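You operate a simulated robot arm through the tools that you are given. There is no shell and no other tool.

Carry out the task below with a simulated two-armed robot. There is one attempt and no reset: what you move stays moved.

TASK
Bring the regulator down to about 0.5 bar, then run the yellow line at about 1 l/min.
Fine: the bleed tap is open while the regulator comes down and shut before the yellow tap opens.

Only the result counts: the job must be done as asked and must still hold three seconds after the hand-in. Knocking over, shifting, dropping, spilling or breaking anything else fails it.

THE ROBOT
Two 7-joint arms with fingered hands on one trunk that stands fixed in place. Base frame: the origin is at the foot of the trunk, x ahead of it, y to its left, z up. Readings come in mm, degrees, newtons and seconds.
The left shoulder is at [42, 163, 1061], the right one opposite. Each reaches about 1215 mm from its shoulder. Payload 4 kg a hand.
Tool frame (each hand has its own): the origin (TCP) lies between the finger pads and is the grasp point; the fingertips stand 36 mm ahead of it; z points along the fingers, y is the line along which they close. The gripper opens to 124 mm; its body begins 42 mm behind the TCP. The gripper is a hand of 4 fingers: y runs from the thumb to the fingers, the wrist lies at [-15, -99, -189] in the tool frame.
Orientation is told as [roll, pitch, yaw] about the base's x, y, z axes, in that order, counted from this pose: with the fingers straight down and the wrist toward the robot, the tool's x, y and z point along [0, 1, 0], [1, 0, 0] and [0, 0, -1] of the base frame.

THE INTERFACE
- The arms move only by the tool drive_tool. It takes "left_commands", "right_commands" or both (then of equal length, played together; a hand with none holds still); each is a list of rows, each a list of 6 numbers: the shift along the tool's x, y, z in mm, then the turn, a rotation vector about the tool's x, y, z in degrees. In form: [[dx, dy, dz, ax, ay, az], ...]. A call has 1 to 20 rows; each row shifts and turns the commanded pose from where the row before left it, along the tool's axes as they then stand. A row lasts 0.2 s, in which the tool goes at most 50 mm and 8.6 degrees; a call with a longer step from one row to the next is refused whole. Where a pose cannot be reached the arm comes as near as it can. A force on the tool above 40 N (or 10 N above the force at the start of the call, whichever is more), or a blocked arm, ends the call early, and 0.2 s more pass. In this call time passes only in rows, and 0.2 s behind the last. The reply holds the time, the measured pose of the TCP, the force on the tool along the base axes, the opening and the grip force, in the units named above and with some noise, with the torque about the TCP (base axes, N m) and any sound that the robot's microphone picked up, and new pictures: "views" is both (left out), scene, wrist or none (wrist: the cameras of the hands that moved).
- Cameras (640 x 400 px; columns grow to the right, rows downward): "scene" is now at [147.8, 32.7, 1318.6]; the picture's right is [0.36, -0.93, -0.06], its down [-0.29, -0.06, -0.96] and it looks along [0.89, 0.36, -0.29] (base axes); focal length 214 px, centre (320, 200). "left" rides on the left gripper at [-75, -86, -123] in its tool frame; the picture's right is [-0.70, -0.34, 0.63], its down [0.65, -0.68, 0.35] and it looks along [0.32, 0.65, 0.69] (tool axes); focal length 275 px, centre (320, 200). "right" rides on the right gripper at [75, -86, -123] in its tool frame; the picture's right is [-0.70, 0.34, -0.63], its down [-0.64, -0.68, 0.35] and it looks along [-0.32, 0.65, 0.69] (tool axes); focal length 275 px, centre (320, 200). There is no depth. A picture from a camera that has moved, and an enlarged one, comes with that camera's place and axes in the base frame and with its lens.
- lift_body(by): moves the trunk up (or, below 0, down) by that many mm; the arms and the scene camera ride with it, the base frame stays. It gives what a move gives, with no picture.
- finger_targets(index, middle, ring, thumb_bend, thumb_turn, hand): sets how far each is bent, from 0 (flat) to 100 (curled in); at 30 the hand is open as for a grip, at 70 the pads meet at the TCP. One left out holds its place. A second passes; each finger stops where it meets its share of the squeeze, and holds until it gets a number again. It is the only way to open and close the hand. It gives what a move gives, with no picture; readings hold the bend of each and the force on the fingers (four entries, about 0 where the hand has none), thumb and palm. thumb_turn goes from beside the hand (0) to across from the fingers (100), as for a grip.
- aim_head(pan, tilt): turns the head with the scene camera to pan (to the left, within 86 degrees either way) and tilt (down, from -29 to 69), counted from straight ahead of the robot (the tilt from the chest, where the trunk bows). It gives what a move gives, and a new picture of the scene camera.
- inspect(camera, box): a new picture of the part [left, top, right, bottom] of that camera's present view, enlarged. It takes no simulated time.
- finish_job(): hands the job in; it is judged then, once.

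Nothing tells you positions but the pictures and the camera data. Unless the task says otherwise, let go and move clear before handing in.

The tools are called after "Call:" as name(argument=value, ...) on one line, values as JSON. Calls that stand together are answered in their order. drive_tool: Moves the arms, as the interface text tells. Its arguments: {"type":"object","properties":{"left_commands":{"type":"array","items":{"type":"array","items":{"type":"number"}}},"right_commands":{"type":"array","items":{"type":"array","items":{"type":"number"}}},"views":{"type":"string","enum":["both","scene","wrist","none"]}},"required":[]} The other tools are called the same way: lift_body (by) moves the trunk up or down; finger_targets (index, middle, ring, thumb_bend, thumb_turn, hand) moves the fingers one by one; aim_head (pan, tilt) turns the head that bears the scene camera; inspect (camera, box) takes an enlarged picture of a part of a camera's view; finish_job () hands the job in.

At the start:

```text
t: 0.0
left_eef_pos: [433.4, 461.5, 1210.2]
left_ee_rot: [0.0, 0.0, 0.0]
left_contact_force: [0.4, 0.1, -0.6]
left_moment: [0.04, 0.01, 0.0]
left_grip_width: 123.8
left_grip_force: 0.2
left_shape: jaw
left_bend: [30.0, 30.0, 30.0, 30.0, 98.0]
left_finger forces: [0.1, 0.0, 0.1, 0.0, 0.0, 0.1]
right_eef_pos: [787.1, 46.6, 1219.1]
right_ee_rot: [0.1, 0.0, 0.0]
right_contact_force: [0.5, 0.3, -0.3]
right_moment: [0.0, -0.02, 0.0]
right_grip_width: 123.7
right_grip_force: 0.1
right_shape: jaw
right_bend: [30.0, 30.0, 30.0, 30.0, 98.0]
right_finger forces: [0.0, 0.1, 0.1, 0.0, 0.0, 0.0]
trunk travel left (down, up): [-225.0, 253.0]
head pan, tilt (commanded): [21.4, 8.7]
```

scene: 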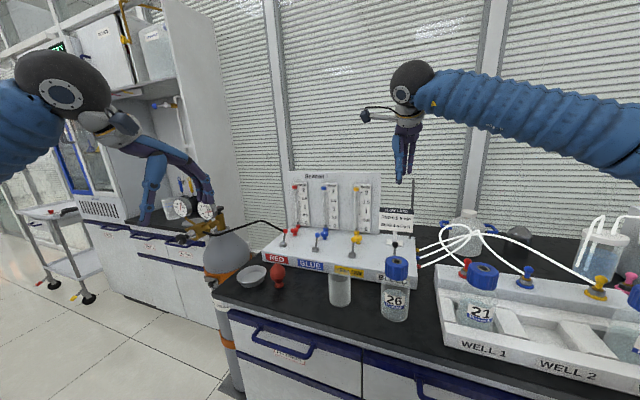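
right: 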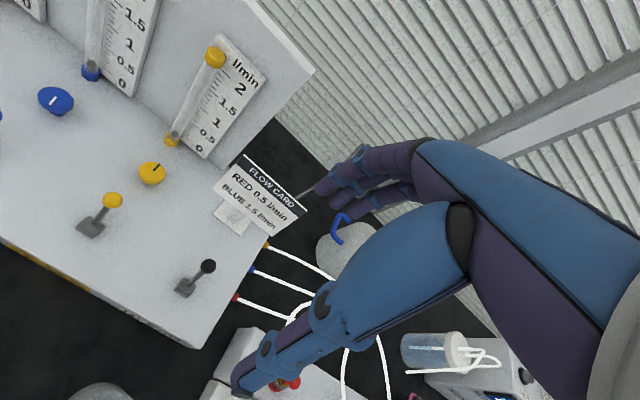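
left: 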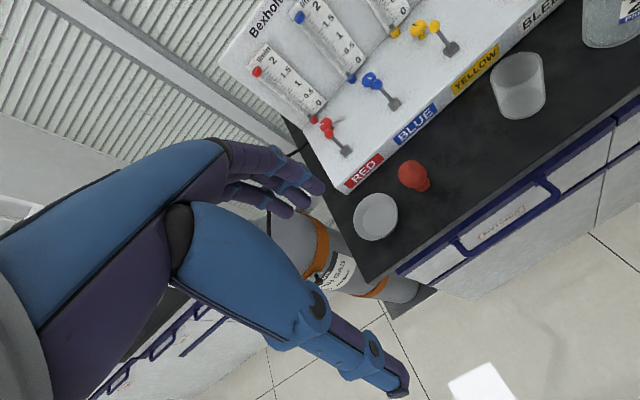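

I see a flow panel with red, blue and yellow columns, each with a lever tap and a knob, plus a bleed lever at the right end. A gas cylinder with a regulator and gauges stands to the left. I'll look closer before moving anything.

Call:
inspect(camera="scene", box=[140, 170, 300, 290])

Call:
inspect(camera="scene", box=[260, 160, 440, 290])

Call:
inspect(camera="right", box=[0, 0, 320, 320])

Call:
inspect(camera="left", box=[220, 0, 560, 220])

```text
3.33 times, centred on (220, 230) of scene
camera zoom: at [147.8, 32.7, 1318.6], right [0.36, -0.93, -0.06], down [-0.29, -0.06, -0.96], along [0.89, 0.36, -0.29], focal length 715 px, centre (653, 100)
```

zoom: 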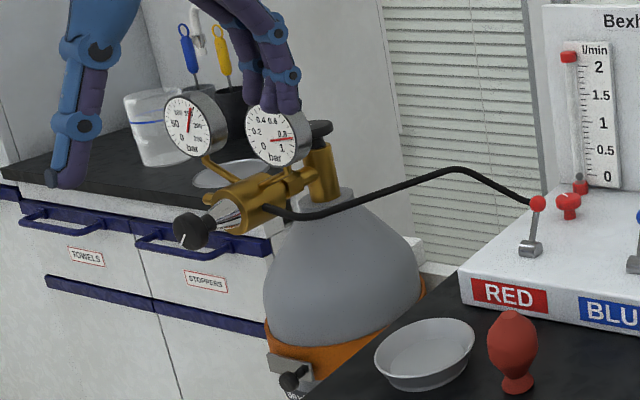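

```text
3.08 times, centred on (350, 225) of scene
camera zoom: at [147.8, 32.7, 1318.6], right [0.36, -0.93, -0.06], down [-0.29, -0.06, -0.96], along [0.89, 0.36, -0.29], focal length 660 px, centre (228, 123)
```

zoom: 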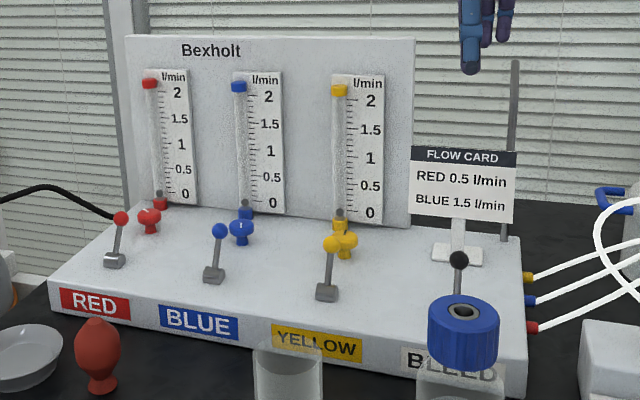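

```text
1.25 times, centred on (160, 160) of right
camera zoom: at [700.9, 121.3, 1341.4], right [0.34, -0.7, 0.63], down [-0.68, -0.64, -0.35], along [0.65, -0.32, -0.69], focal length 344 px, centre (520, 250)
```

zoom: 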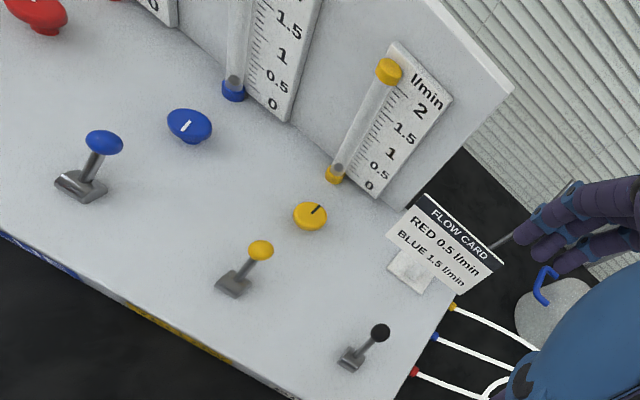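

```text
1.82 times, centred on (390, 110) of left
camera zoom: at [345.9, 386.9, 1335.0], right [-0.34, -0.7, -0.63], down [-0.68, 0.65, -0.35], along [0.65, 0.32, -0.69], focal length 500 px, centre (193, 364)
```

zoom: 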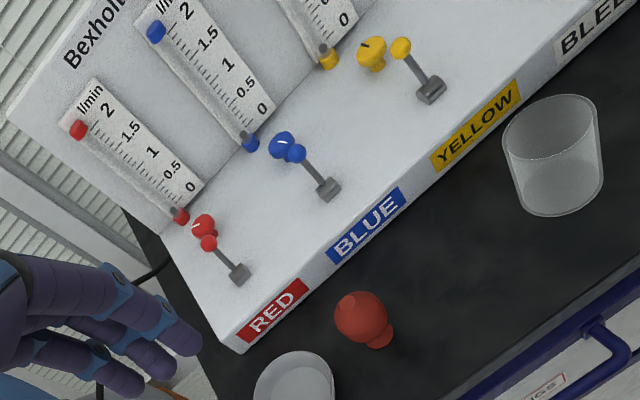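

The levers all lean away from me and all the floats read zero, so the taps look shut. Next I'll turn the head toward the regulator to read the low-pressure gauge and see which way the knob axis points.

Call:
aim_head(pan=50, tilt=18)

```text
t: 0.9
left_eef_pos: [432.8, 460.5, 1212.2]
left_ee_rot: [0.0, 0.0, 0.0]
left_contact_force: [-0.1, -0.2, -0.2]
left_moment: [-0.04, -0.03, -0.03]
left_grip_width: 123.8
left_grip_force: 0.0
left_shape: jaw
left_bend: [30.0, 30.0, 30.0, 30.0, 98.0]
left_finger forces: [0.1, 0.0, 0.0, 0.0, 0.1, 0.1]
right_eef_pos: [786.3, 46.6, 1218.8]
right_ee_rot: [0.0, 0.0, 0.0]
right_contact_force: [0.2, -1.4, -0.4]
right_moment: [-0.05, -0.02, 0.02]
right_grip_width: 123.7
right_grip_force: 0.1
right_shape: jaw
right_bend: [30.0, 30.0, 30.0, 30.0, 98.0]
right_finger forces: [0.0, 0.1, 0.0, 0.1, 0.1, 0.0]
trunk travel left (down, up): [-225.0, 253.0]
head pan, tilt (commanded): [50.0, 18.0]
camera scene: at [119.5, 70.3, 1307.6], right [0.76, -0.64, -0.12], down [-0.34, -0.24, -0.91], along [0.56, 0.73, -0.4], focal length 214 px, centre (320, 200)
```

scene: 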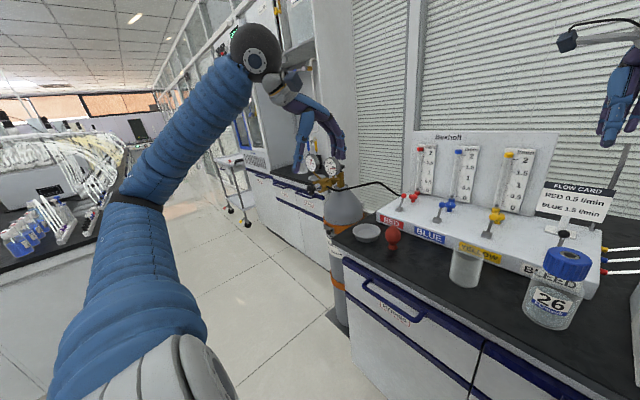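

Call:
inspect(camera="scene", box=[285, 140, 385, 210])

Call:
inspect(camera="left", box=[180, 130, 420, 320])

```text
5.71 times, centred on (335, 175) of scene
camera zoom: at [119.5, 70.3, 1307.6], right [0.76, -0.64, -0.12], down [-0.34, -0.24, -0.91], along [0.56, 0.73, -0.4], focal length 1226 px, centre (234, 343)
```

zoom: 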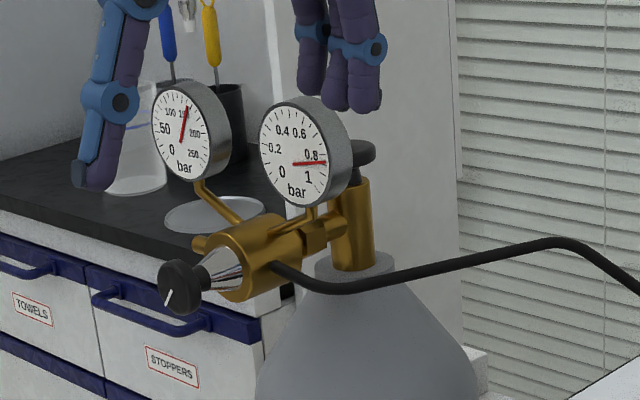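

```text
2.11 times, centred on (300, 225) of left
camera zoom: at [346.0, 386.9, 1335.0], right [-0.34, -0.7, -0.63], down [-0.68, 0.65, -0.35], along [0.65, 0.32, -0.69], focal length 580 px, centre (362, 147)
```

zoom: 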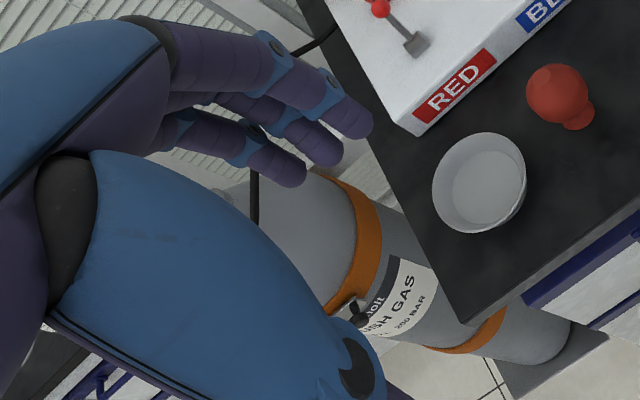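

The regulator's low gauge reads about 0.85 bar, and its black pointer knob faces the robot. I'll swing the left hand to a horizontal pose, in free space to the left, so its wrist camera can give me a second sightline on the knob.

Call:
drive_tool(left_commands=[[20, 0, 0, -8.2, 0, 0], [20, 0, 0, -8.2, 0, 0], [20, 0, 0, -8.2, 0, 0], [20, 0, 0, -8.2, 0, 0], [20, 0, 0, -8.2, 0, 0], [20, 0, 0, -8.2, 0, 0], [20, 0, 0, -8.2, 0, 0], [20, 0, 0, -8.2, 0, 0], [20, 0, 0, -8.2, 0, 0], [20, 0, 0, -8.2, 0, 0], [10, 0, 0, -8, 0, 0]], views="both")

```text
t: 3.3
left_eef_pos: [431.5, 671.5, 1209.3]
left_ee_rot: [177.8, -89.9, -177.9]
left_contact_force: [0.0, -0.6, -0.7]
left_moment: [-0.03, -0.03, -0.01]
left_grip_width: 123.7
left_grip_force: 0.1
left_shape: jaw
left_bend: [30.0, 30.0, 30.0, 30.0, 98.0]
left_finger forces: [0.0, 0.0, 0.0, 0.0, 0.1, 0.0]
right_eef_pos: [786.7, 47.4, 1218.5]
right_ee_rot: [0.0, 0.1, 0.0]
right_contact_force: [0.4, 0.0, 0.0]
right_moment: [-0.01, 0.04, 0.0]
right_grip_width: 123.5
right_grip_force: 0.0
right_shape: jaw
right_bend: [30.0, 30.0, 30.0, 30.0, 98.0]
right_finger forces: [0.0, 0.0, 0.0, 0.1, 0.0, 0.0]
trunk travel left (down, up): [-225.0, 253.0]
head pan, tilt (commanded): [50.0, 18.0]
camera scene: at [119.8, 70.4, 1307.5], right [0.76, -0.64, -0.12], down [-0.34, -0.24, -0.91], along [0.56, 0.73, -0.4], focal length 214 px, centre (320, 200)
camera left: at [308.7, 597.1, 1125.0], right [0.63, -0.7, -0.34], down [0.35, 0.65, -0.68], along [0.69, 0.32, 0.65], focal length 275 px, centre (320, 200)
```

scene: 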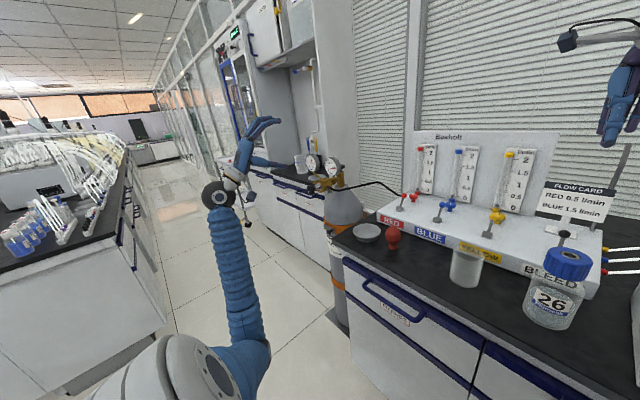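
left: 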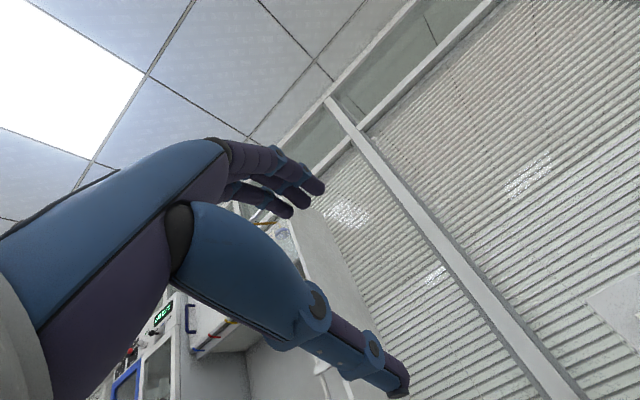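

Nothing of the regulator shows from this pose because the camera is looking up. I'll lower the left hand and move it left so that it faces the knob from well in front.

Call:
drive_tool(left_commands=[[12, -25, 0, 0, 0, 0], [12, -25, 0, 0, 0, 0], [12, -25, 0, 0, 0, 0], [12, -25, 0, 0, 0, 0], [12, -25, 0, 0, 0, 0], [12, -25, 0, 0, 0, 0], [12, -25, 0, 0, 0, 0], [12, -25, 0, 0, 0, 0], [12, -20, 0, 0, 0, 0]], views="both")

```text
t: 5.3
left_eef_pos: [431.6, 779.0, 990.7]
left_ee_rot: [-63.2, -90.0, 63.2]
left_contact_force: [0.5, -0.9, 0.3]
left_moment: [-0.04, 0.02, 0.0]
left_grip_width: 123.7
left_grip_force: 0.1
left_shape: jaw
left_bend: [30.0, 30.0, 30.0, 30.0, 98.0]
left_finger forces: [0.1, 0.0, 0.0, 0.1, 0.0, 0.0]
right_eef_pos: [786.7, 46.1, 1219.2]
right_ee_rot: [0.0, 0.1, -0.1]
right_contact_force: [-0.2, 0.1, 0.1]
right_moment: [0.0, 0.0, 0.02]
right_grip_width: 123.6
right_grip_force: 0.1
right_shape: jaw
right_bend: [30.0, 30.0, 30.0, 30.0, 98.0]
right_finger forces: [0.0, 0.0, 0.0, 0.0, 0.1, 0.0]
trunk travel left (down, up): [-225.0, 253.0]
head pan, tilt (commanded): [50.0, 18.0]
camera scene: at [119.5, 70.5, 1307.5], right [0.76, -0.64, -0.12], down [-0.34, -0.24, -0.91], along [0.56, 0.73, -0.4], focal length 214 px, centre (320, 200)
camera left: at [308.9, 704.4, 905.5], right [0.63, -0.7, -0.34], down [0.35, 0.64, -0.68], along [0.69, 0.32, 0.65], focal length 275 px, centre (320, 200)
```

scene: 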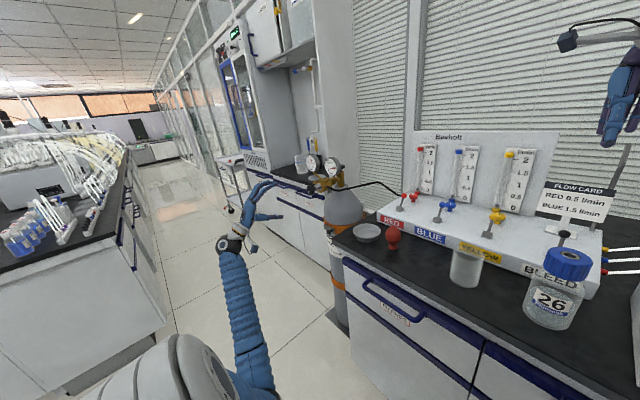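
left: 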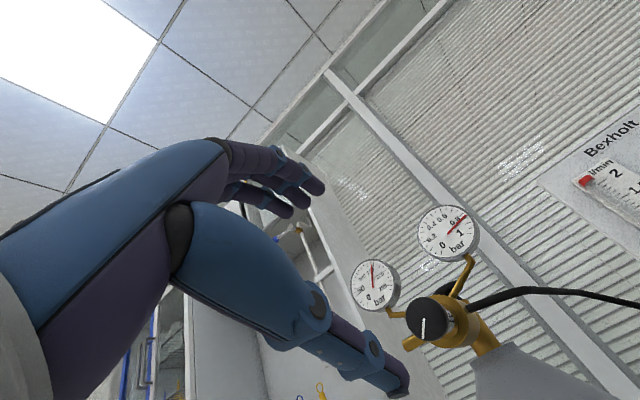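

Call:
inspect(camera="left", box=[340, 190, 540, 380])

Call:
inspect(camera="scene", box=[285, 140, 385, 210])

```text
2.11 times, centred on (440, 285) of left
camera zoom: at [308.9, 704.4, 905.5], right [0.63, -0.7, -0.34], down [0.35, 0.64, -0.68], along [0.69, 0.32, 0.65], focal length 580 px, centre (67, 21)
```

zoom: 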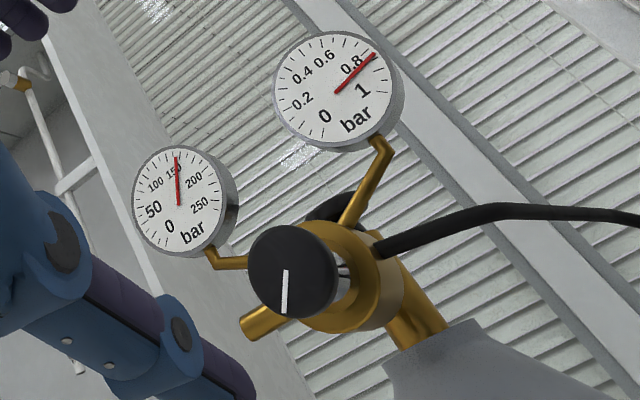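

```text
5.71 times, centred on (335, 175) of scene
camera zoom: at [119.5, 70.5, 1307.5], right [0.76, -0.64, -0.12], down [-0.34, -0.24, -0.91], along [0.56, 0.73, -0.4], focal length 1226 px, centre (234, 343)
```

zoom: 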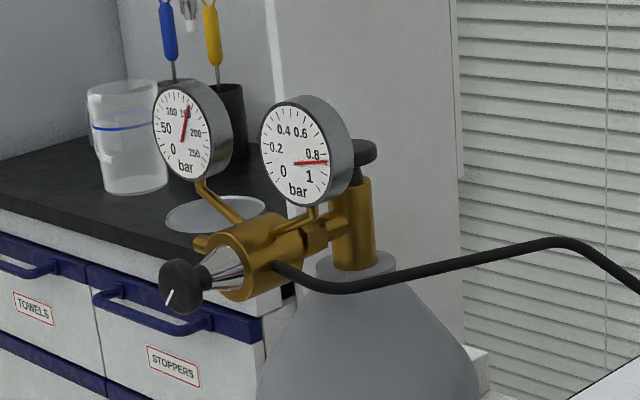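

I make the regulator knob's face at about [635, 805, 971], with its axis along x and a diameter near 40 mm. The gauges sit behind it at x≈705. Before touching the knob I want a closer look at the bleed lever, since bleed has to open first.

Call:
inspect(camera="right", box=[150, 230, 250, 310])

Call:
inspect(camera="right", box=[60, 130, 200, 250])

Call:
inspect(camera="scene", box=[470, 130, 620, 290])

```text
5.00 times, centred on (200, 270) of right
camera zoom: at [701.0, 121.5, 1341.3], right [0.34, -0.7, 0.63], down [-0.68, -0.64, -0.34], along [0.65, -0.32, -0.69], focal length 1376 px, centre (920, -150)
```

zoom: 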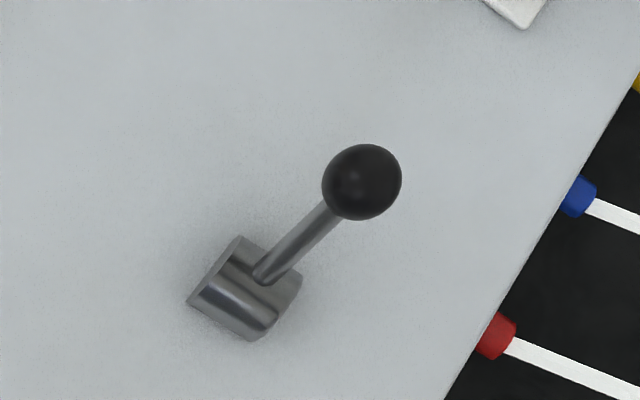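

```text
3.33 times, centred on (130, 190) of right
camera zoom: at [701.0, 121.5, 1341.3], right [0.34, -0.7, 0.63], down [-0.68, -0.64, -0.34], along [0.65, -0.32, -0.69], focal length 918 px, centre (953, 233)
```

zoom: 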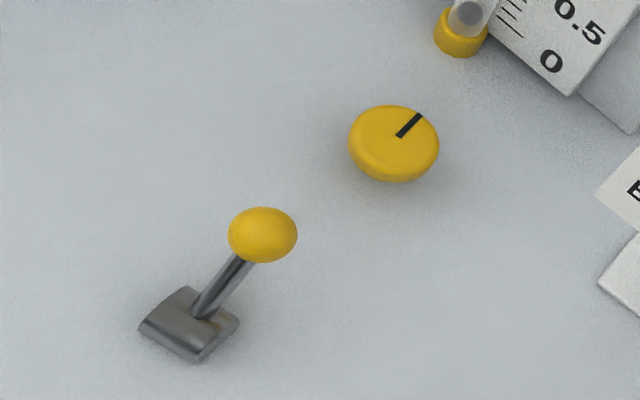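

```text
2.50 times, centred on (545, 210) of scene
camera zoom: at [119.5, 70.5, 1307.5], right [0.76, -0.64, -0.12], down [-0.34, -0.24, -0.91], along [0.56, 0.73, -0.4], focal length 536 px, centre (-242, 175)
```

zoom: 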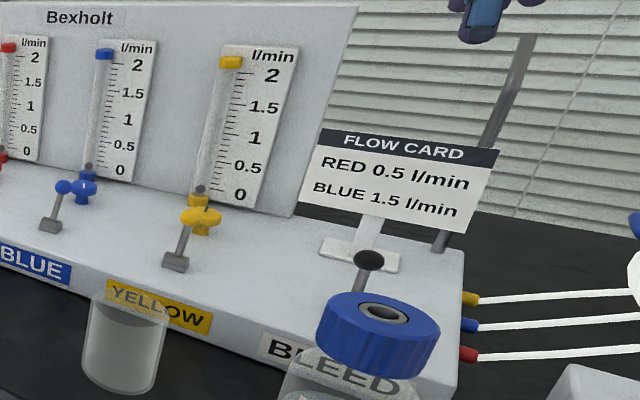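

All levers pivot about the y axis and lean back (+x), so shut should be the lean-back position and open a pull toward me. I'll turn the right hand 90° about vertical so its fingers straddle the bleed ball sideways, staying high above everything.

Call:
aim_head(pan=32, tilt=18)

Call:
drive_tool(right_commands=[[0, 4, 0, 0, 0, -8.2], [0, 4, 0, 0, 0, -8.2], [0, 4, 0, 0, 0, -8.2], [0, 4, 0, 0, 0, -8.2], [0, 4, 0, 0, 0, -8.2], [0, 4, 0, 0, 0, -8.2], [0, 4, 0, 0, 0, -8.2], [0, 4, 0, 0, 0, -8.2], [0, 4, 0, 0, 0, -8.2], [0, 4, 0, 0, 0, -8.2], [0, 4, 0, 0, 0, -8]], views="both")

```text
t: 6.1
left_eef_pos: [431.8, 779.1, 991.5]
left_ee_rot: [-8.9, -90.1, 8.8]
left_contact_force: [0.5, 0.3, 0.7]
left_moment: [-0.02, 0.01, 0.0]
left_grip_width: 123.7
left_grip_force: 0.0
left_shape: jaw
left_bend: [30.0, 30.0, 30.0, 30.0, 98.0]
left_finger forces: [0.0, 0.0, 0.1, 0.1, 0.0, 0.1]
right_eef_pos: [786.1, 46.1, 1219.9]
right_ee_rot: [0.0, 0.1, 0.0]
right_contact_force: [0.6, -0.3, -0.2]
right_moment: [-0.04, -0.03, -0.02]
right_grip_width: 123.4
right_grip_force: 0.0
right_shape: jaw
right_bend: [30.0, 30.0, 30.0, 30.0, 98.0]
right_finger forces: [0.0, 0.0, 0.1, 0.0, 0.1, 0.1]
trunk travel left (down, up): [-225.0, 253.0]
head pan, tilt (commanded): [32.0, 18.0]
camera scene: at [138.3, 48.4, 1304.6], right [0.52, -0.85, -0.08], down [-0.4, -0.16, -0.9], along [0.75, 0.5, -0.43], focal length 214 px, centre (320, 200)
```

scene: 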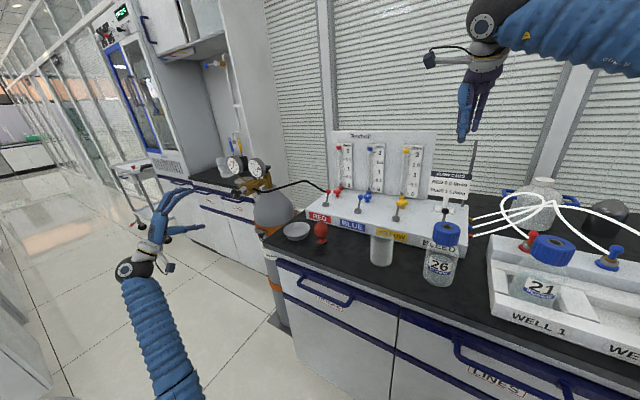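

```text
t: 8.5
left_eef_pos: [431.2, 779.1, 991.4]
left_ee_rot: [5.4, -90.1, -5.3]
left_contact_force: [-0.1, 1.1, 0.1]
left_moment: [-0.01, -0.04, 0.03]
left_grip_width: 123.7
left_grip_force: 0.1
left_shape: jaw
left_bend: [30.0, 30.0, 30.0, 30.0, 98.0]
left_finger forces: [0.1, 0.0, 0.1, 0.1, 0.0, 0.0]
right_eef_pos: [808.8, 54.6, 1219.8]
right_ee_rot: [0.0, 0.0, 51.8]
right_contact_force: [0.4, 0.8, 0.3]
right_moment: [-0.03, -0.02, -0.01]
right_grip_width: 123.7
right_grip_force: 0.0
right_shape: jaw
right_bend: [30.0, 30.0, 30.0, 30.0, 98.0]
right_finger forces: [0.0, 0.0, 0.0, 0.0, 0.0, 0.1]
right hand out of reach, approached as far as the arm can: row 7, 8, 9, 10, 11
trunk travel left (down, up): [-225.0, 253.0]
head pan, tilt (commanded): [32.0, 18.0]
camera scene: at [138.3, 48.2, 1304.7], right [0.52, -0.85, -0.08], down [-0.4, -0.16, -0.9], along [0.75, 0.5, -0.43], focal length 214 px, centre (320, 200)
camera right: at [697.7, 33.7, 1341.4], right [0.76, -0.16, 0.63], down [0.09, -0.93, -0.35], along [0.65, 0.32, -0.69], focal length 275 px, centre (320, 200)
```

scene: 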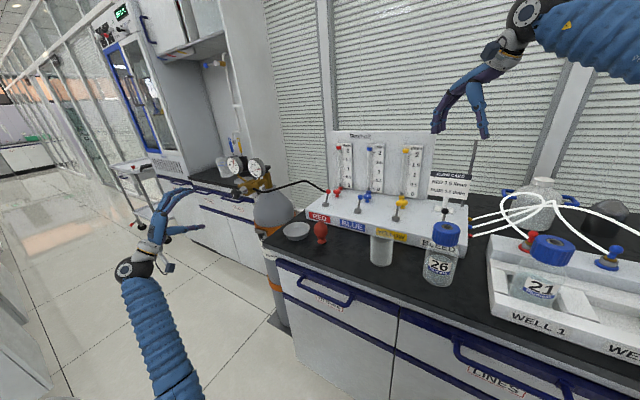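
right: 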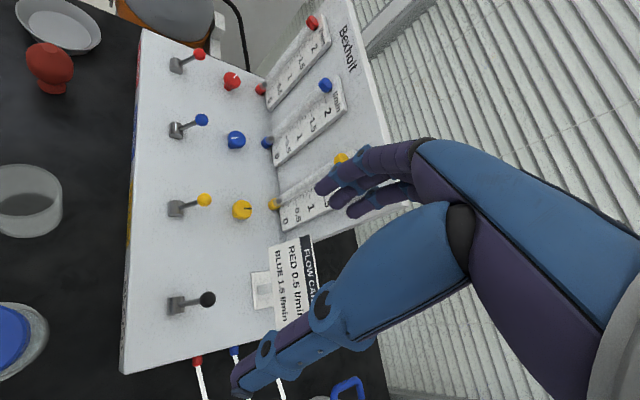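

The right wrist stops at about 52° of yaw. The view still helps: bottle 26 sits around x≈650, well clear of the bleed lever's travel. I'll turn the hand back toward yaw 0, where the fingers can pull the lever straight toward me.

Call:
drive_tool(right_commands=[[0, 0, 0, 0, 0, 8.2], [0, 0, 0, 0, 0, 8.2], [0, 0, 0, 0, 0, 8.2], [0, 0, 0, 0, 0, 8.2], [0, 0, 0, 0, 0, 8.2]], views="wrist")

```text
t: 9.7
left_eef_pos: [431.8, 779.0, 991.4]
left_ee_rot: [-116.5, -90.0, 116.5]
left_contact_force: [-0.3, 0.5, -0.3]
left_moment: [0.01, 0.03, 0.01]
left_grip_width: 123.8
left_grip_force: 0.0
left_shape: jaw
left_bend: [30.0, 30.0, 30.0, 30.0, 98.0]
left_finger forces: [0.0, 0.0, 0.0, 0.1, 0.0, 0.0]
right_eef_pos: [808.1, 54.8, 1220.2]
right_ee_rot: [0.0, 0.0, 10.7]
right_contact_force: [0.4, 0.3, -0.6]
right_moment: [0.01, 0.01, -0.03]
right_grip_width: 123.6
right_grip_force: 0.0
right_shape: jaw
right_bend: [30.0, 30.0, 30.0, 30.0, 98.0]
right_finger forces: [0.1, 0.0, 0.1, 0.0, 0.0, 0.0]
trunk travel left (down, up): [-225.0, 253.0]
head pan, tilt (commanded): [32.0, 18.0]
camera right: at [710.7, 112.4, 1341.8], right [0.46, -0.62, 0.63], down [-0.55, -0.76, -0.35], along [0.7, -0.19, -0.69], focal length 275 px, centre (320, 200)
```

right: 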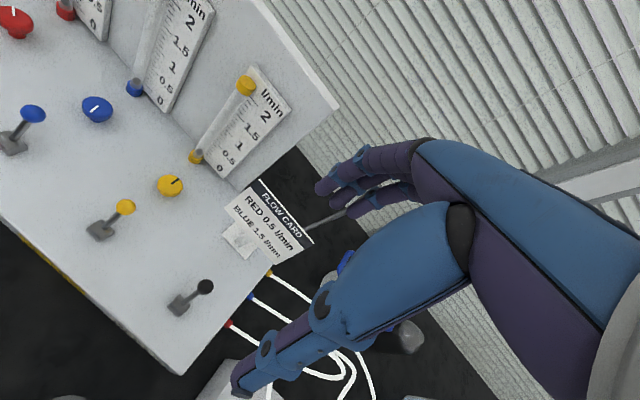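

The yaw is now about 10.7°. I'll square the hand to 0°, put it over the bleed ball at [834, 50, 953], and half-close the fingers so the hand stays slim.

Call:
finger_targets(hand="right", index=48, middle=48, ring=48, thumb_bend=48)

Call:
drive_tool(right_commands=[[0, 0, 0, 0, 0, 5.35], [0, 0, 0, 0, 0, 5.35], [-2, 10, 40, 0, 0, 0], [-2, 10, 40, 0, 0, 0], [0, 5, 40, 0, 0, 0], [0, 0, 30, 0, 0, 0]], views="both")

```text
t: 10.7
left_eef_pos: [433.5, 778.5, 990.4]
left_ee_rot: [-0.6, -90.0, 0.5]
left_contact_force: [-0.3, 0.7, -0.6]
left_moment: [-0.01, -0.02, 0.0]
left_grip_width: 123.9
left_grip_force: 0.0
left_shape: jaw
left_bend: [30.0, 30.0, 30.0, 30.0, 98.0]
left_finger forces: [0.0, 0.1, 0.0, 0.1, 0.0, 0.1]
right_eef_pos: [809.7, 54.1, 1217.9]
right_ee_rot: [0.1, 0.1, 10.8]
right_contact_force: [0.3, 0.2, 0.6]
right_moment: [-0.01, 0.0, -0.01]
right_grip_width: 68.7
right_grip_force: 0.0
right_shape: fingers
right_bend: [48.0, 48.0, 48.0, 48.0, 98.0]
right_finger forces: [0.1, 0.1, 0.1, 0.0, 0.0, 0.0]
trunk travel left (down, up): [-225.0, 253.0]
head pan, tilt (commanded): [32.0, 18.0]
```

```text
t: 12.1
left_eef_pos: [431.4, 778.2, 990.2]
left_ee_rot: [-5.2, -90.0, 5.1]
left_contact_force: [-0.4, 0.0, 0.9]
left_moment: [-0.01, 0.02, -0.01]
left_grip_width: 123.7
left_grip_force: 0.0
left_shape: jaw
left_bend: [30.0, 30.0, 30.0, 30.0, 98.0]
left_finger forces: [0.0, 0.0, 0.0, 0.0, 0.0, 0.0]
right_eef_pos: [836.1, 49.5, 1068.6]
right_ee_rot: [0.0, 0.1, 0.2]
right_contact_force: [0.0, 1.2, 0.0]
right_moment: [0.02, 0.01, 0.0]
right_grip_width: 68.8
right_grip_force: 0.1
right_shape: fingers
right_bend: [48.0, 48.0, 48.0, 48.0, 98.0]
right_finger forces: [0.0, 0.0, 0.1, 0.0, 0.0, 0.0]
trunk travel left (down, up): [-225.0, 253.0]
head pan, tilt (commanded): [32.0, 18.0]
camera scene: at [138.6, 48.3, 1304.6], right [0.52, -0.85, -0.08], down [-0.41, -0.16, -0.9], along [0.75, 0.5, -0.43], focal length 214 px, centre (320, 200)
camera right: at [750.0, 124.7, 1190.9], right [0.34, -0.69, 0.63], down [-0.68, -0.65, -0.35], along [0.65, -0.31, -0.69], focal length 275 px, centre (320, 200)
```

scene: 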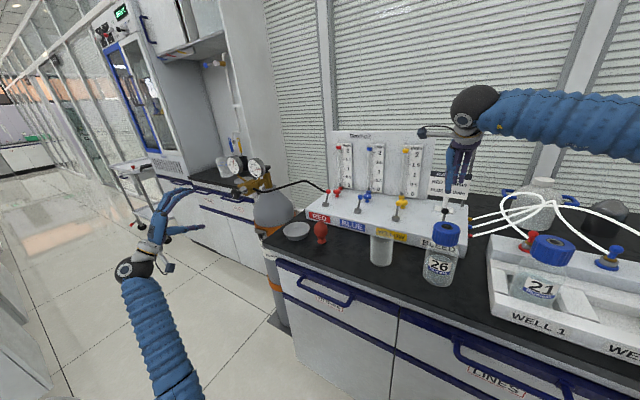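
right: 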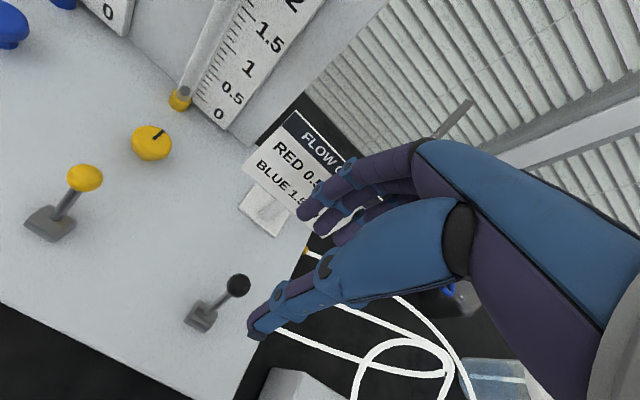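

The flow card stands at x≈950, clear of the fingers, and the ball lines up at [832, 50, 953]. I'll lower the half-closed hand over the ball.

Call:
drive_tool(right_commands=[[0, -1, 30, 0, 0, 0], [0, -1, 30, 0, 0, 0], [0, 0, 25, 0, 0, 0], [0, 0, 15, 0, 0, 0]], views="both")

```text
t: 13.1
left_eef_pos: [431.8, 778.7, 990.6]
left_ee_rot: [-7.2, -90.0, 7.2]
left_contact_force: [0.2, -0.4, 0.0]
left_moment: [0.02, -0.03, 0.02]
left_grip_width: 123.9
left_grip_force: 0.0
left_shape: jaw
left_bend: [30.0, 30.0, 30.0, 30.0, 98.0]
left_finger forces: [0.0, 0.1, 0.0, 0.0, 0.0, 0.0]
right_eef_pos: [834.3, 50.5, 969.6]
right_ee_rot: [0.0, -0.1, 0.2]
right_contact_force: [-0.5, -0.9, -0.2]
right_moment: [0.01, 0.0, 0.01]
right_grip_width: 68.8
right_grip_force: 0.0
right_shape: fingers
right_bend: [48.0, 48.0, 48.0, 48.0, 98.0]
right_finger forces: [0.1, 0.0, 0.1, 0.0, 0.0, 0.0]
trunk travel left (down, up): [-225.0, 253.0]
head pan, tilt (commanded): [32.0, 18.0]
camera scene: at [138.4, 48.2, 1304.7], right [0.52, -0.85, -0.08], down [-0.4, -0.16, -0.9], along [0.75, 0.5, -0.43], focal length 214 px, centre (320, 200)
camera right: at [747.4, 125.4, 1091.1], right [0.34, -0.69, 0.63], down [-0.68, -0.65, -0.35], along [0.65, -0.31, -0.69], focal length 275 px, centre (320, 200)
```

scene: 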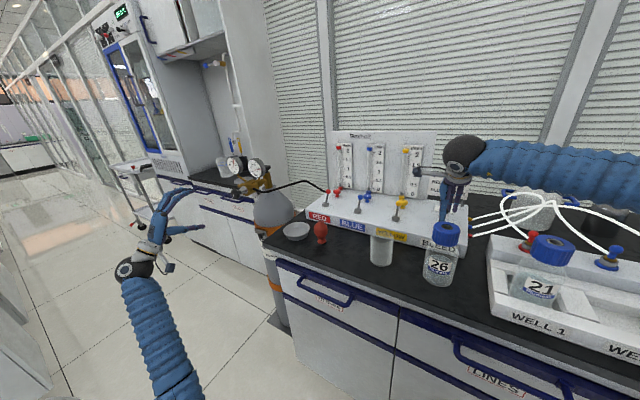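
right: 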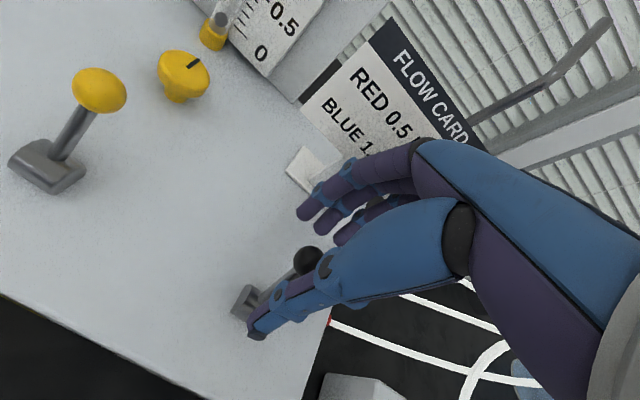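

The ball sits between thumb and fingers. I'll lower a little more and pull toward the robot, watching force and sound.

Call:
drive_tool(right_commands=[[0, 0, 8, 0, 0, 0], [0, -10, 0, 0, 0, 0], [0, -10, 0, 0, 0, 0], [0, -8, 0, 0, 0, 0], [0, -8, 0, 0, 0, 0], [0, -8, 0, 0, 0, 0]], views="wrist")

```text
t: 14.5
left_eef_pos: [432.5, 778.7, 991.3]
left_ee_rot: [-24.4, -89.9, 24.4]
left_contact_force: [-0.2, 0.4, 0.2]
left_moment: [0.0, -0.02, 0.01]
left_grip_width: 123.6
left_grip_force: 0.0
left_shape: jaw
left_bend: [30.0, 30.0, 30.0, 30.0, 98.0]
left_finger forces: [0.0, 0.0, 0.0, 0.0, 0.0, 0.0]
right_eef_pos: [788.4, 49.7, 960.8]
right_ee_rot: [0.0, 0.0, 0.2]
right_contact_force: [1.5, 0.5, 1.1]
right_moment: [0.01, -0.07, 0.04]
right_grip_width: 70.0
right_grip_force: 0.3
right_shape: fingers
right_bend: [47.0, 48.0, 48.0, 48.0, 98.0]
right_finger forces: [1.5, 0.0, 0.1, 0.1, 0.1, 0.1]
trunk travel left (down, up): [-225.0, 253.0]
head pan, tilt (commanded): [32.0, 18.0]
camera right: at [703.3, 125.0, 1083.1], right [0.34, -0.69, 0.63], down [-0.68, -0.65, -0.35], along [0.65, -0.31, -0.69], focal length 275 px, centre (320, 200)
```

right: 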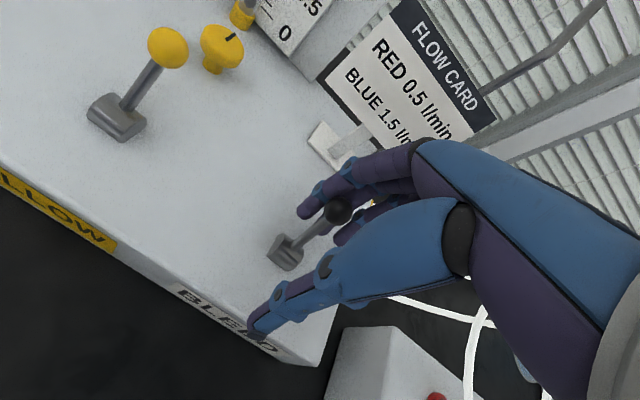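

The index finger is just touching the ball, with 1.5 N of contact. I'll keep pulling in small steps.

Call:
drive_tool(right_commands=[[0, -8, 0, 0, 0, 0], [0, -8, 0, 0, 0, 0], [0, -8, 0, 0, 0, 0]], views="wrist")

```text
t: 15.3
left_eef_pos: [431.6, 778.9, 990.3]
left_ee_rot: [-21.0, -90.0, 21.0]
left_contact_force: [-0.1, -0.6, -0.4]
left_moment: [0.0, 0.01, 0.02]
left_grip_width: 123.8
left_grip_force: 0.0
left_shape: jaw
left_bend: [30.0, 30.0, 30.0, 30.0, 98.0]
left_finger forces: [0.0, 0.0, 0.0, 0.0, 0.0, 0.0]
right_eef_pos: [765.1, 49.7, 960.4]
right_ee_rot: [0.0, 0.2, 0.3]
right_contact_force: [0.2, 1.0, -0.1]
right_moment: [0.0, 0.01, -0.01]
right_grip_width: 68.5
right_grip_force: 0.1
right_shape: fingers
right_bend: [48.0, 48.0, 48.0, 48.0, 98.0]
right_finger forces: [0.0, 0.0, 0.0, 0.0, 0.0, 0.0]
trunk travel left (down, up): [-225.0, 253.0]
head pan, tilt (commanded): [32.0, 18.0]
camera right: at [679.3, 125.3, 1082.5], right [0.34, -0.69, 0.63], down [-0.68, -0.65, -0.34], along [0.65, -0.31, -0.69], focal length 275 px, centre (320, 200)
```

right: 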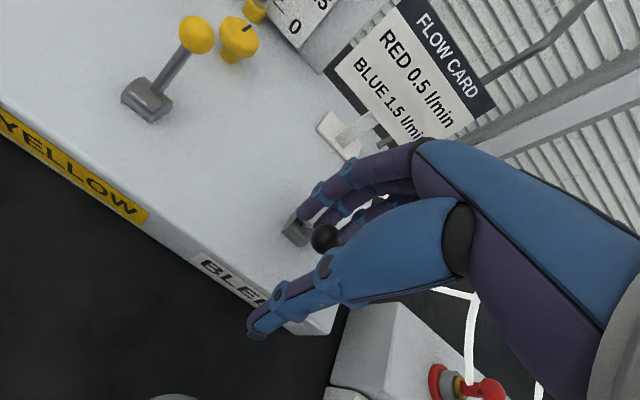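

The lever has flipped over: the ball now sits near x≈780, leaning toward me. I'll nudge a little further to make sure it's against its stop.

Call:
drive_tool(right_commands=[[0, -6, 0, 0, 0, 0], [0, -6, 0, 0, 0, 0], [0, -4, 0, 0, 0, 0]], views="both")

```text
t: 16.1
left_eef_pos: [432.4, 777.8, 990.8]
left_ee_rot: [11.7, -90.0, -11.8]
left_contact_force: [-0.2, -0.9, 1.0]
left_moment: [0.01, 0.01, 0.0]
left_grip_width: 123.8
left_grip_force: 0.1
left_shape: jaw
left_bend: [30.0, 30.0, 30.0, 30.0, 98.0]
left_finger forces: [0.0, 0.0, 0.0, 0.0, 0.0, 0.0]
right_eef_pos: [749.1, 48.7, 959.9]
right_ee_rot: [0.0, 0.1, 0.1]
right_contact_force: [1.3, -1.8, -0.3]
right_moment: [-0.05, -0.07, -0.03]
right_grip_width: 69.4
right_grip_force: 1.1
right_shape: fingers
right_bend: [47.0, 47.0, 48.0, 48.0, 98.0]
right_finger forces: [0.8, 2.0, 0.1, 0.0, 0.1, 0.1]
trunk travel left (down, up): [-225.0, 253.0]
head pan, tilt (commanded): [32.0, 18.0]
camera scene: at [138.5, 48.1, 1304.6], right [0.52, -0.85, -0.08], down [-0.4, -0.16, -0.9], along [0.75, 0.5, -0.43], focal length 214 px, centre (320, 200)
camera right: at [663.7, 124.2, 1082.0], right [0.34, -0.69, 0.63], down [-0.68, -0.65, -0.34], along [0.65, -0.31, -0.69], focal length 275 px, centre (320, 200)
```

scene: 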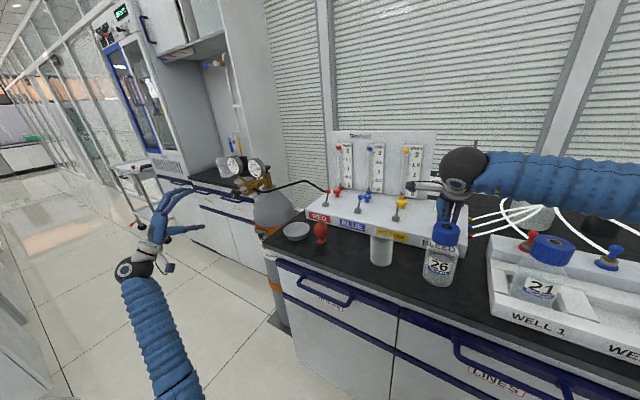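
right: 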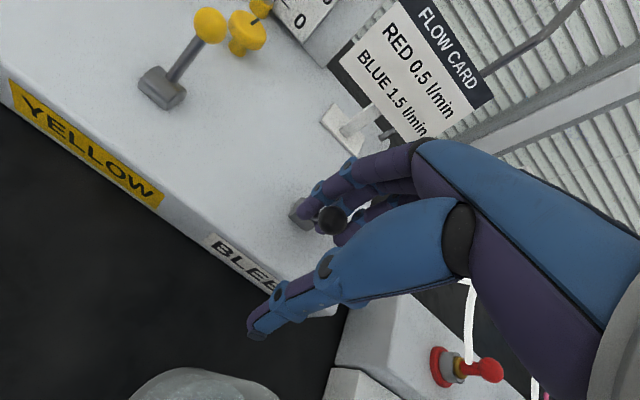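

There's light contact on two fingers and the lever looks to be at its forward stop. I'll back off a touch and rise to look at the bleed lever and the gauge.

Call:
drive_tool(right_commands=[[0, 6, 0, 0, 0, 0], [0, 4, -30, 0, 0, 0], [0, 0, -40, 0, 0, 0], [0, 0, -40, 0, 0, 0], [0, 0, -40, 0, 0, 0]], views="both")

Call:
inspect(camera="scene", box=[210, 140, 290, 200])

Call:
inspect(camera="right", box=[120, 100, 360, 390])

```text
t: 17.3
left_eef_pos: [432.4, 778.0, 990.5]
left_ee_rot: [-162.9, -90.0, 163.0]
left_contact_force: [-0.3, -0.6, -0.2]
left_moment: [0.02, -0.01, 0.01]
left_grip_width: 123.6
left_grip_force: 0.1
left_shape: jaw
left_bend: [30.0, 30.0, 30.0, 30.0, 98.0]
left_finger forces: [0.0, 0.0, 0.1, 0.0, 0.0, 0.0]
right_eef_pos: [757.1, 51.3, 1112.7]
right_ee_rot: [0.0, 0.1, 0.3]
right_contact_force: [-0.5, 0.4, 0.1]
right_moment: [0.02, -0.02, 0.01]
right_grip_width: 68.1
right_grip_force: 0.1
right_shape: fingers
right_bend: [48.0, 48.0, 48.0, 48.0, 98.0]
right_finger forces: [0.0, 0.1, 0.1, 0.1, 0.1, 0.1]
trunk travel left (down, up): [-225.0, 253.0]
head pan, tilt (commanded): [32.0, 18.0]
camera scene: at [137.7, 48.4, 1304.8], right [0.52, -0.85, -0.08], down [-0.4, -0.16, -0.9], along [0.75, 0.5, -0.43], focal length 214 px, centre (320, 200)
camera right: at [671.0, 126.4, 1234.6], right [0.34, -0.69, 0.63], down [-0.68, -0.65, -0.34], along [0.65, -0.31, -0.69], focal length 275 px, centre (320, 200)
```

scene: 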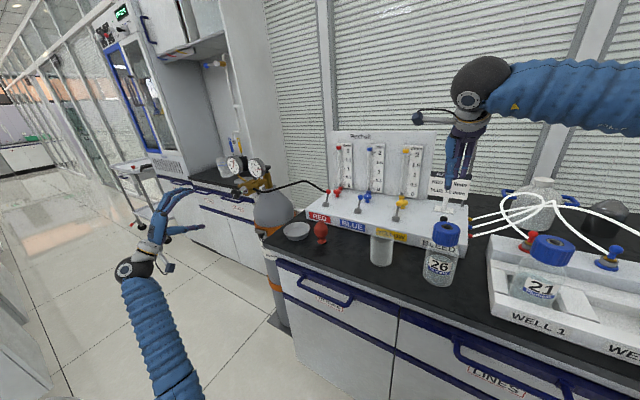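
right: 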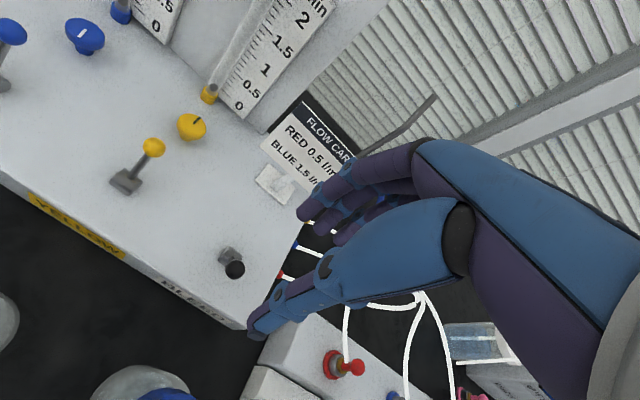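

```text
6.67 times, centred on (250, 170) of scene
camera zoom: at [137.7, 48.4, 1304.8], right [0.52, -0.85, -0.08], down [-0.4, -0.16, -0.9], along [0.75, 0.5, -0.43], focal length 1430 px, centre (787, 400)
```

zoom: 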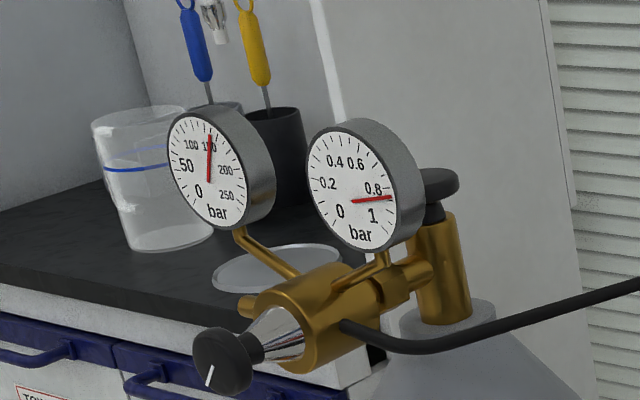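

```text
1.38 times, centred on (240, 245) of right
camera zoom: at [671.0, 126.4, 1234.6], right [0.34, -0.69, 0.63], down [-0.68, -0.65, -0.34], along [0.65, -0.31, -0.69], focal length 380 px, centre (430, 138)
```

zoom: 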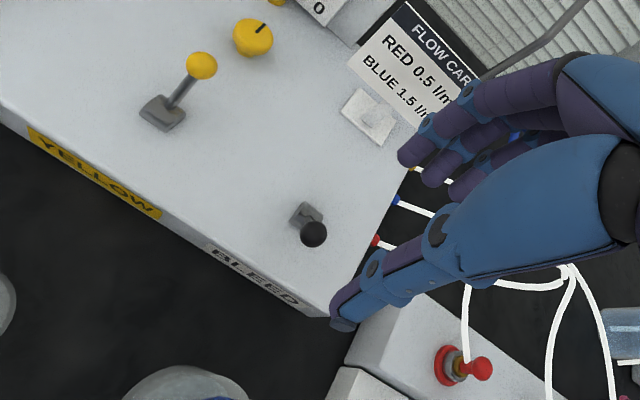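

The bleed lever now leans toward me. I'll compare the low gauge from the same left-wrist viewpoint as before to see whether anything changed.

Call:
inspect(camera="left", box=[340, 190, 540, 380])

Call:
inspect(camera="left", box=[410, 200, 490, 265])

```text
2.11 times, centred on (440, 285) of left
camera zoom: at [308.3, 704.3, 906.1], right [0.63, -0.7, -0.34], down [0.35, 0.64, -0.68], along [0.69, 0.32, 0.65], focal length 580 px, centre (67, 21)
```

zoom: 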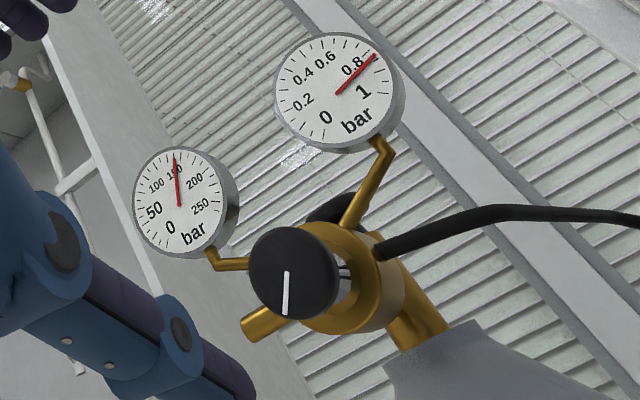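

```text
6.15 times, centred on (450, 232) of left
camera zoom: at [308.3, 704.3, 906.1], right [0.63, -0.7, -0.34], down [0.35, 0.64, -0.68], along [0.69, 0.32, 0.65], focal length 1694 px, centre (-480, 0)
```

zoom: 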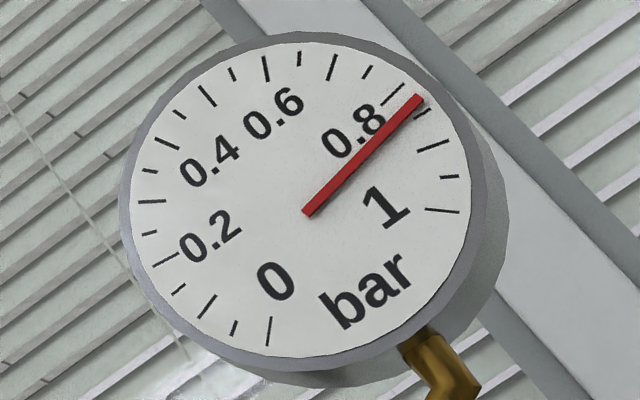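

The gauge reads about 0.83 bar with 0.05 ticks, and 0.5 is straight up. Next I'll align the left hand with the knob axis at y≈806, z≈970. I'll also rotate it clockwise in free space, so I have plenty of counter-clockwise travel when I turn the knob down.

Call:
drive_tool(left_commands=[[9, -7, 0, 0, 0, 8], [9, -7, 0, 0, 0, 8], [9, -7, 0, 0, 0, 8], [0, 0, 0, 0, 0, 8], [0, 0, 0, 0, 0, 8], [0, 0, 0, 0, 0, 8]], views="both")

```text
t: 18.7
left_eef_pos: [431.5, 808.9, 975.4]
left_ee_rot: [90.0, -41.9, -90.0]
left_contact_force: [-0.8, -0.1, 0.1]
left_moment: [-0.01, 0.0, 0.01]
left_grip_width: 123.8
left_grip_force: 0.2
left_shape: jaw
left_bend: [30.0, 30.0, 30.0, 30.0, 98.0]
left_finger forces: [0.1, 0.1, 0.0, 0.0, 0.0, 0.0]
right_eef_pos: [757.0, 51.7, 1111.5]
right_ee_rot: [0.1, 0.2, 0.3]
right_contact_force: [0.0, 0.4, -0.1]
right_moment: [-0.02, -0.04, -0.01]
right_grip_width: 68.1
right_grip_force: 0.0
right_shape: fingers
right_bend: [48.0, 48.0, 48.0, 48.0, 98.0]
right_finger forces: [0.1, 0.0, 0.0, 0.0, 0.0, 0.1]
trunk travel left (down, up): [-225.0, 253.0]
head pan, tilt (commanded): [32.0, 18.0]
camera scene: at [138.3, 48.2, 1304.7], right [0.52, -0.85, -0.08], down [-0.4, -0.16, -0.9], along [0.75, 0.5, -0.43], focal length 214 px, centre (320, 200)
camera left: at [309.2, 823.4, 862.4], right [0.63, -0.21, -0.74], down [0.35, 0.94, 0.02], along [0.69, -0.27, 0.67], focal length 275 px, centre (320, 200)
```

scene: 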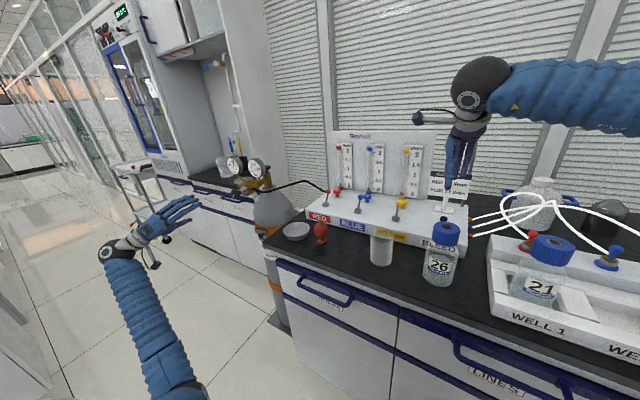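
left: 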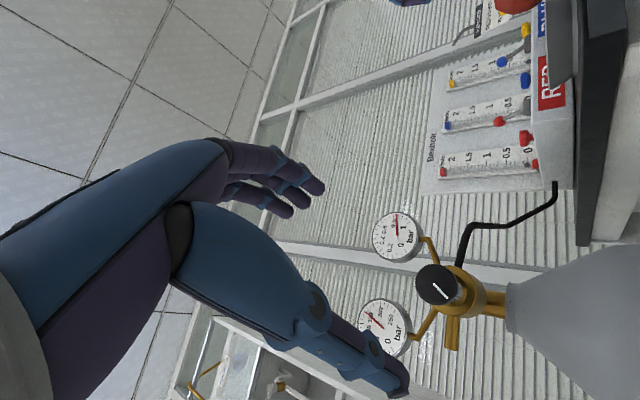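

Call:
inspect(camera="left", box=[360, 200, 520, 360])

Call:
inspect(camera="scene", box=[220, 150, 280, 200])

```text
2.50 times, centred on (440, 280) of left
camera zoom: at [309.2, 823.4, 862.4], right [0.63, -0.21, -0.74], down [0.35, 0.94, 0.02], along [0.69, -0.27, 0.67], focal length 688 px, centre (20, 0)
```

zoom: 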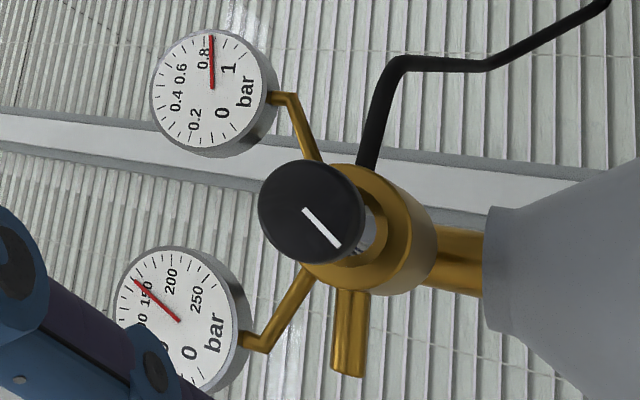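

```text
8.00 times, centred on (250, 175) of scene
camera zoom: at [138.3, 48.2, 1304.7], right [0.52, -0.85, -0.08], down [-0.4, -0.16, -0.9], along [0.75, 0.5, -0.43], focal length 1716 px, centre (880, 400)
```

zoom: 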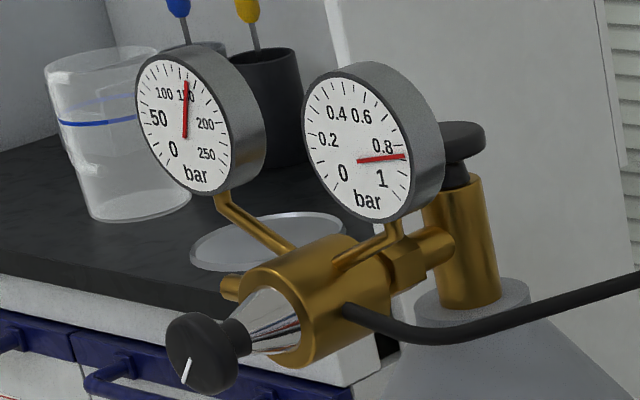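

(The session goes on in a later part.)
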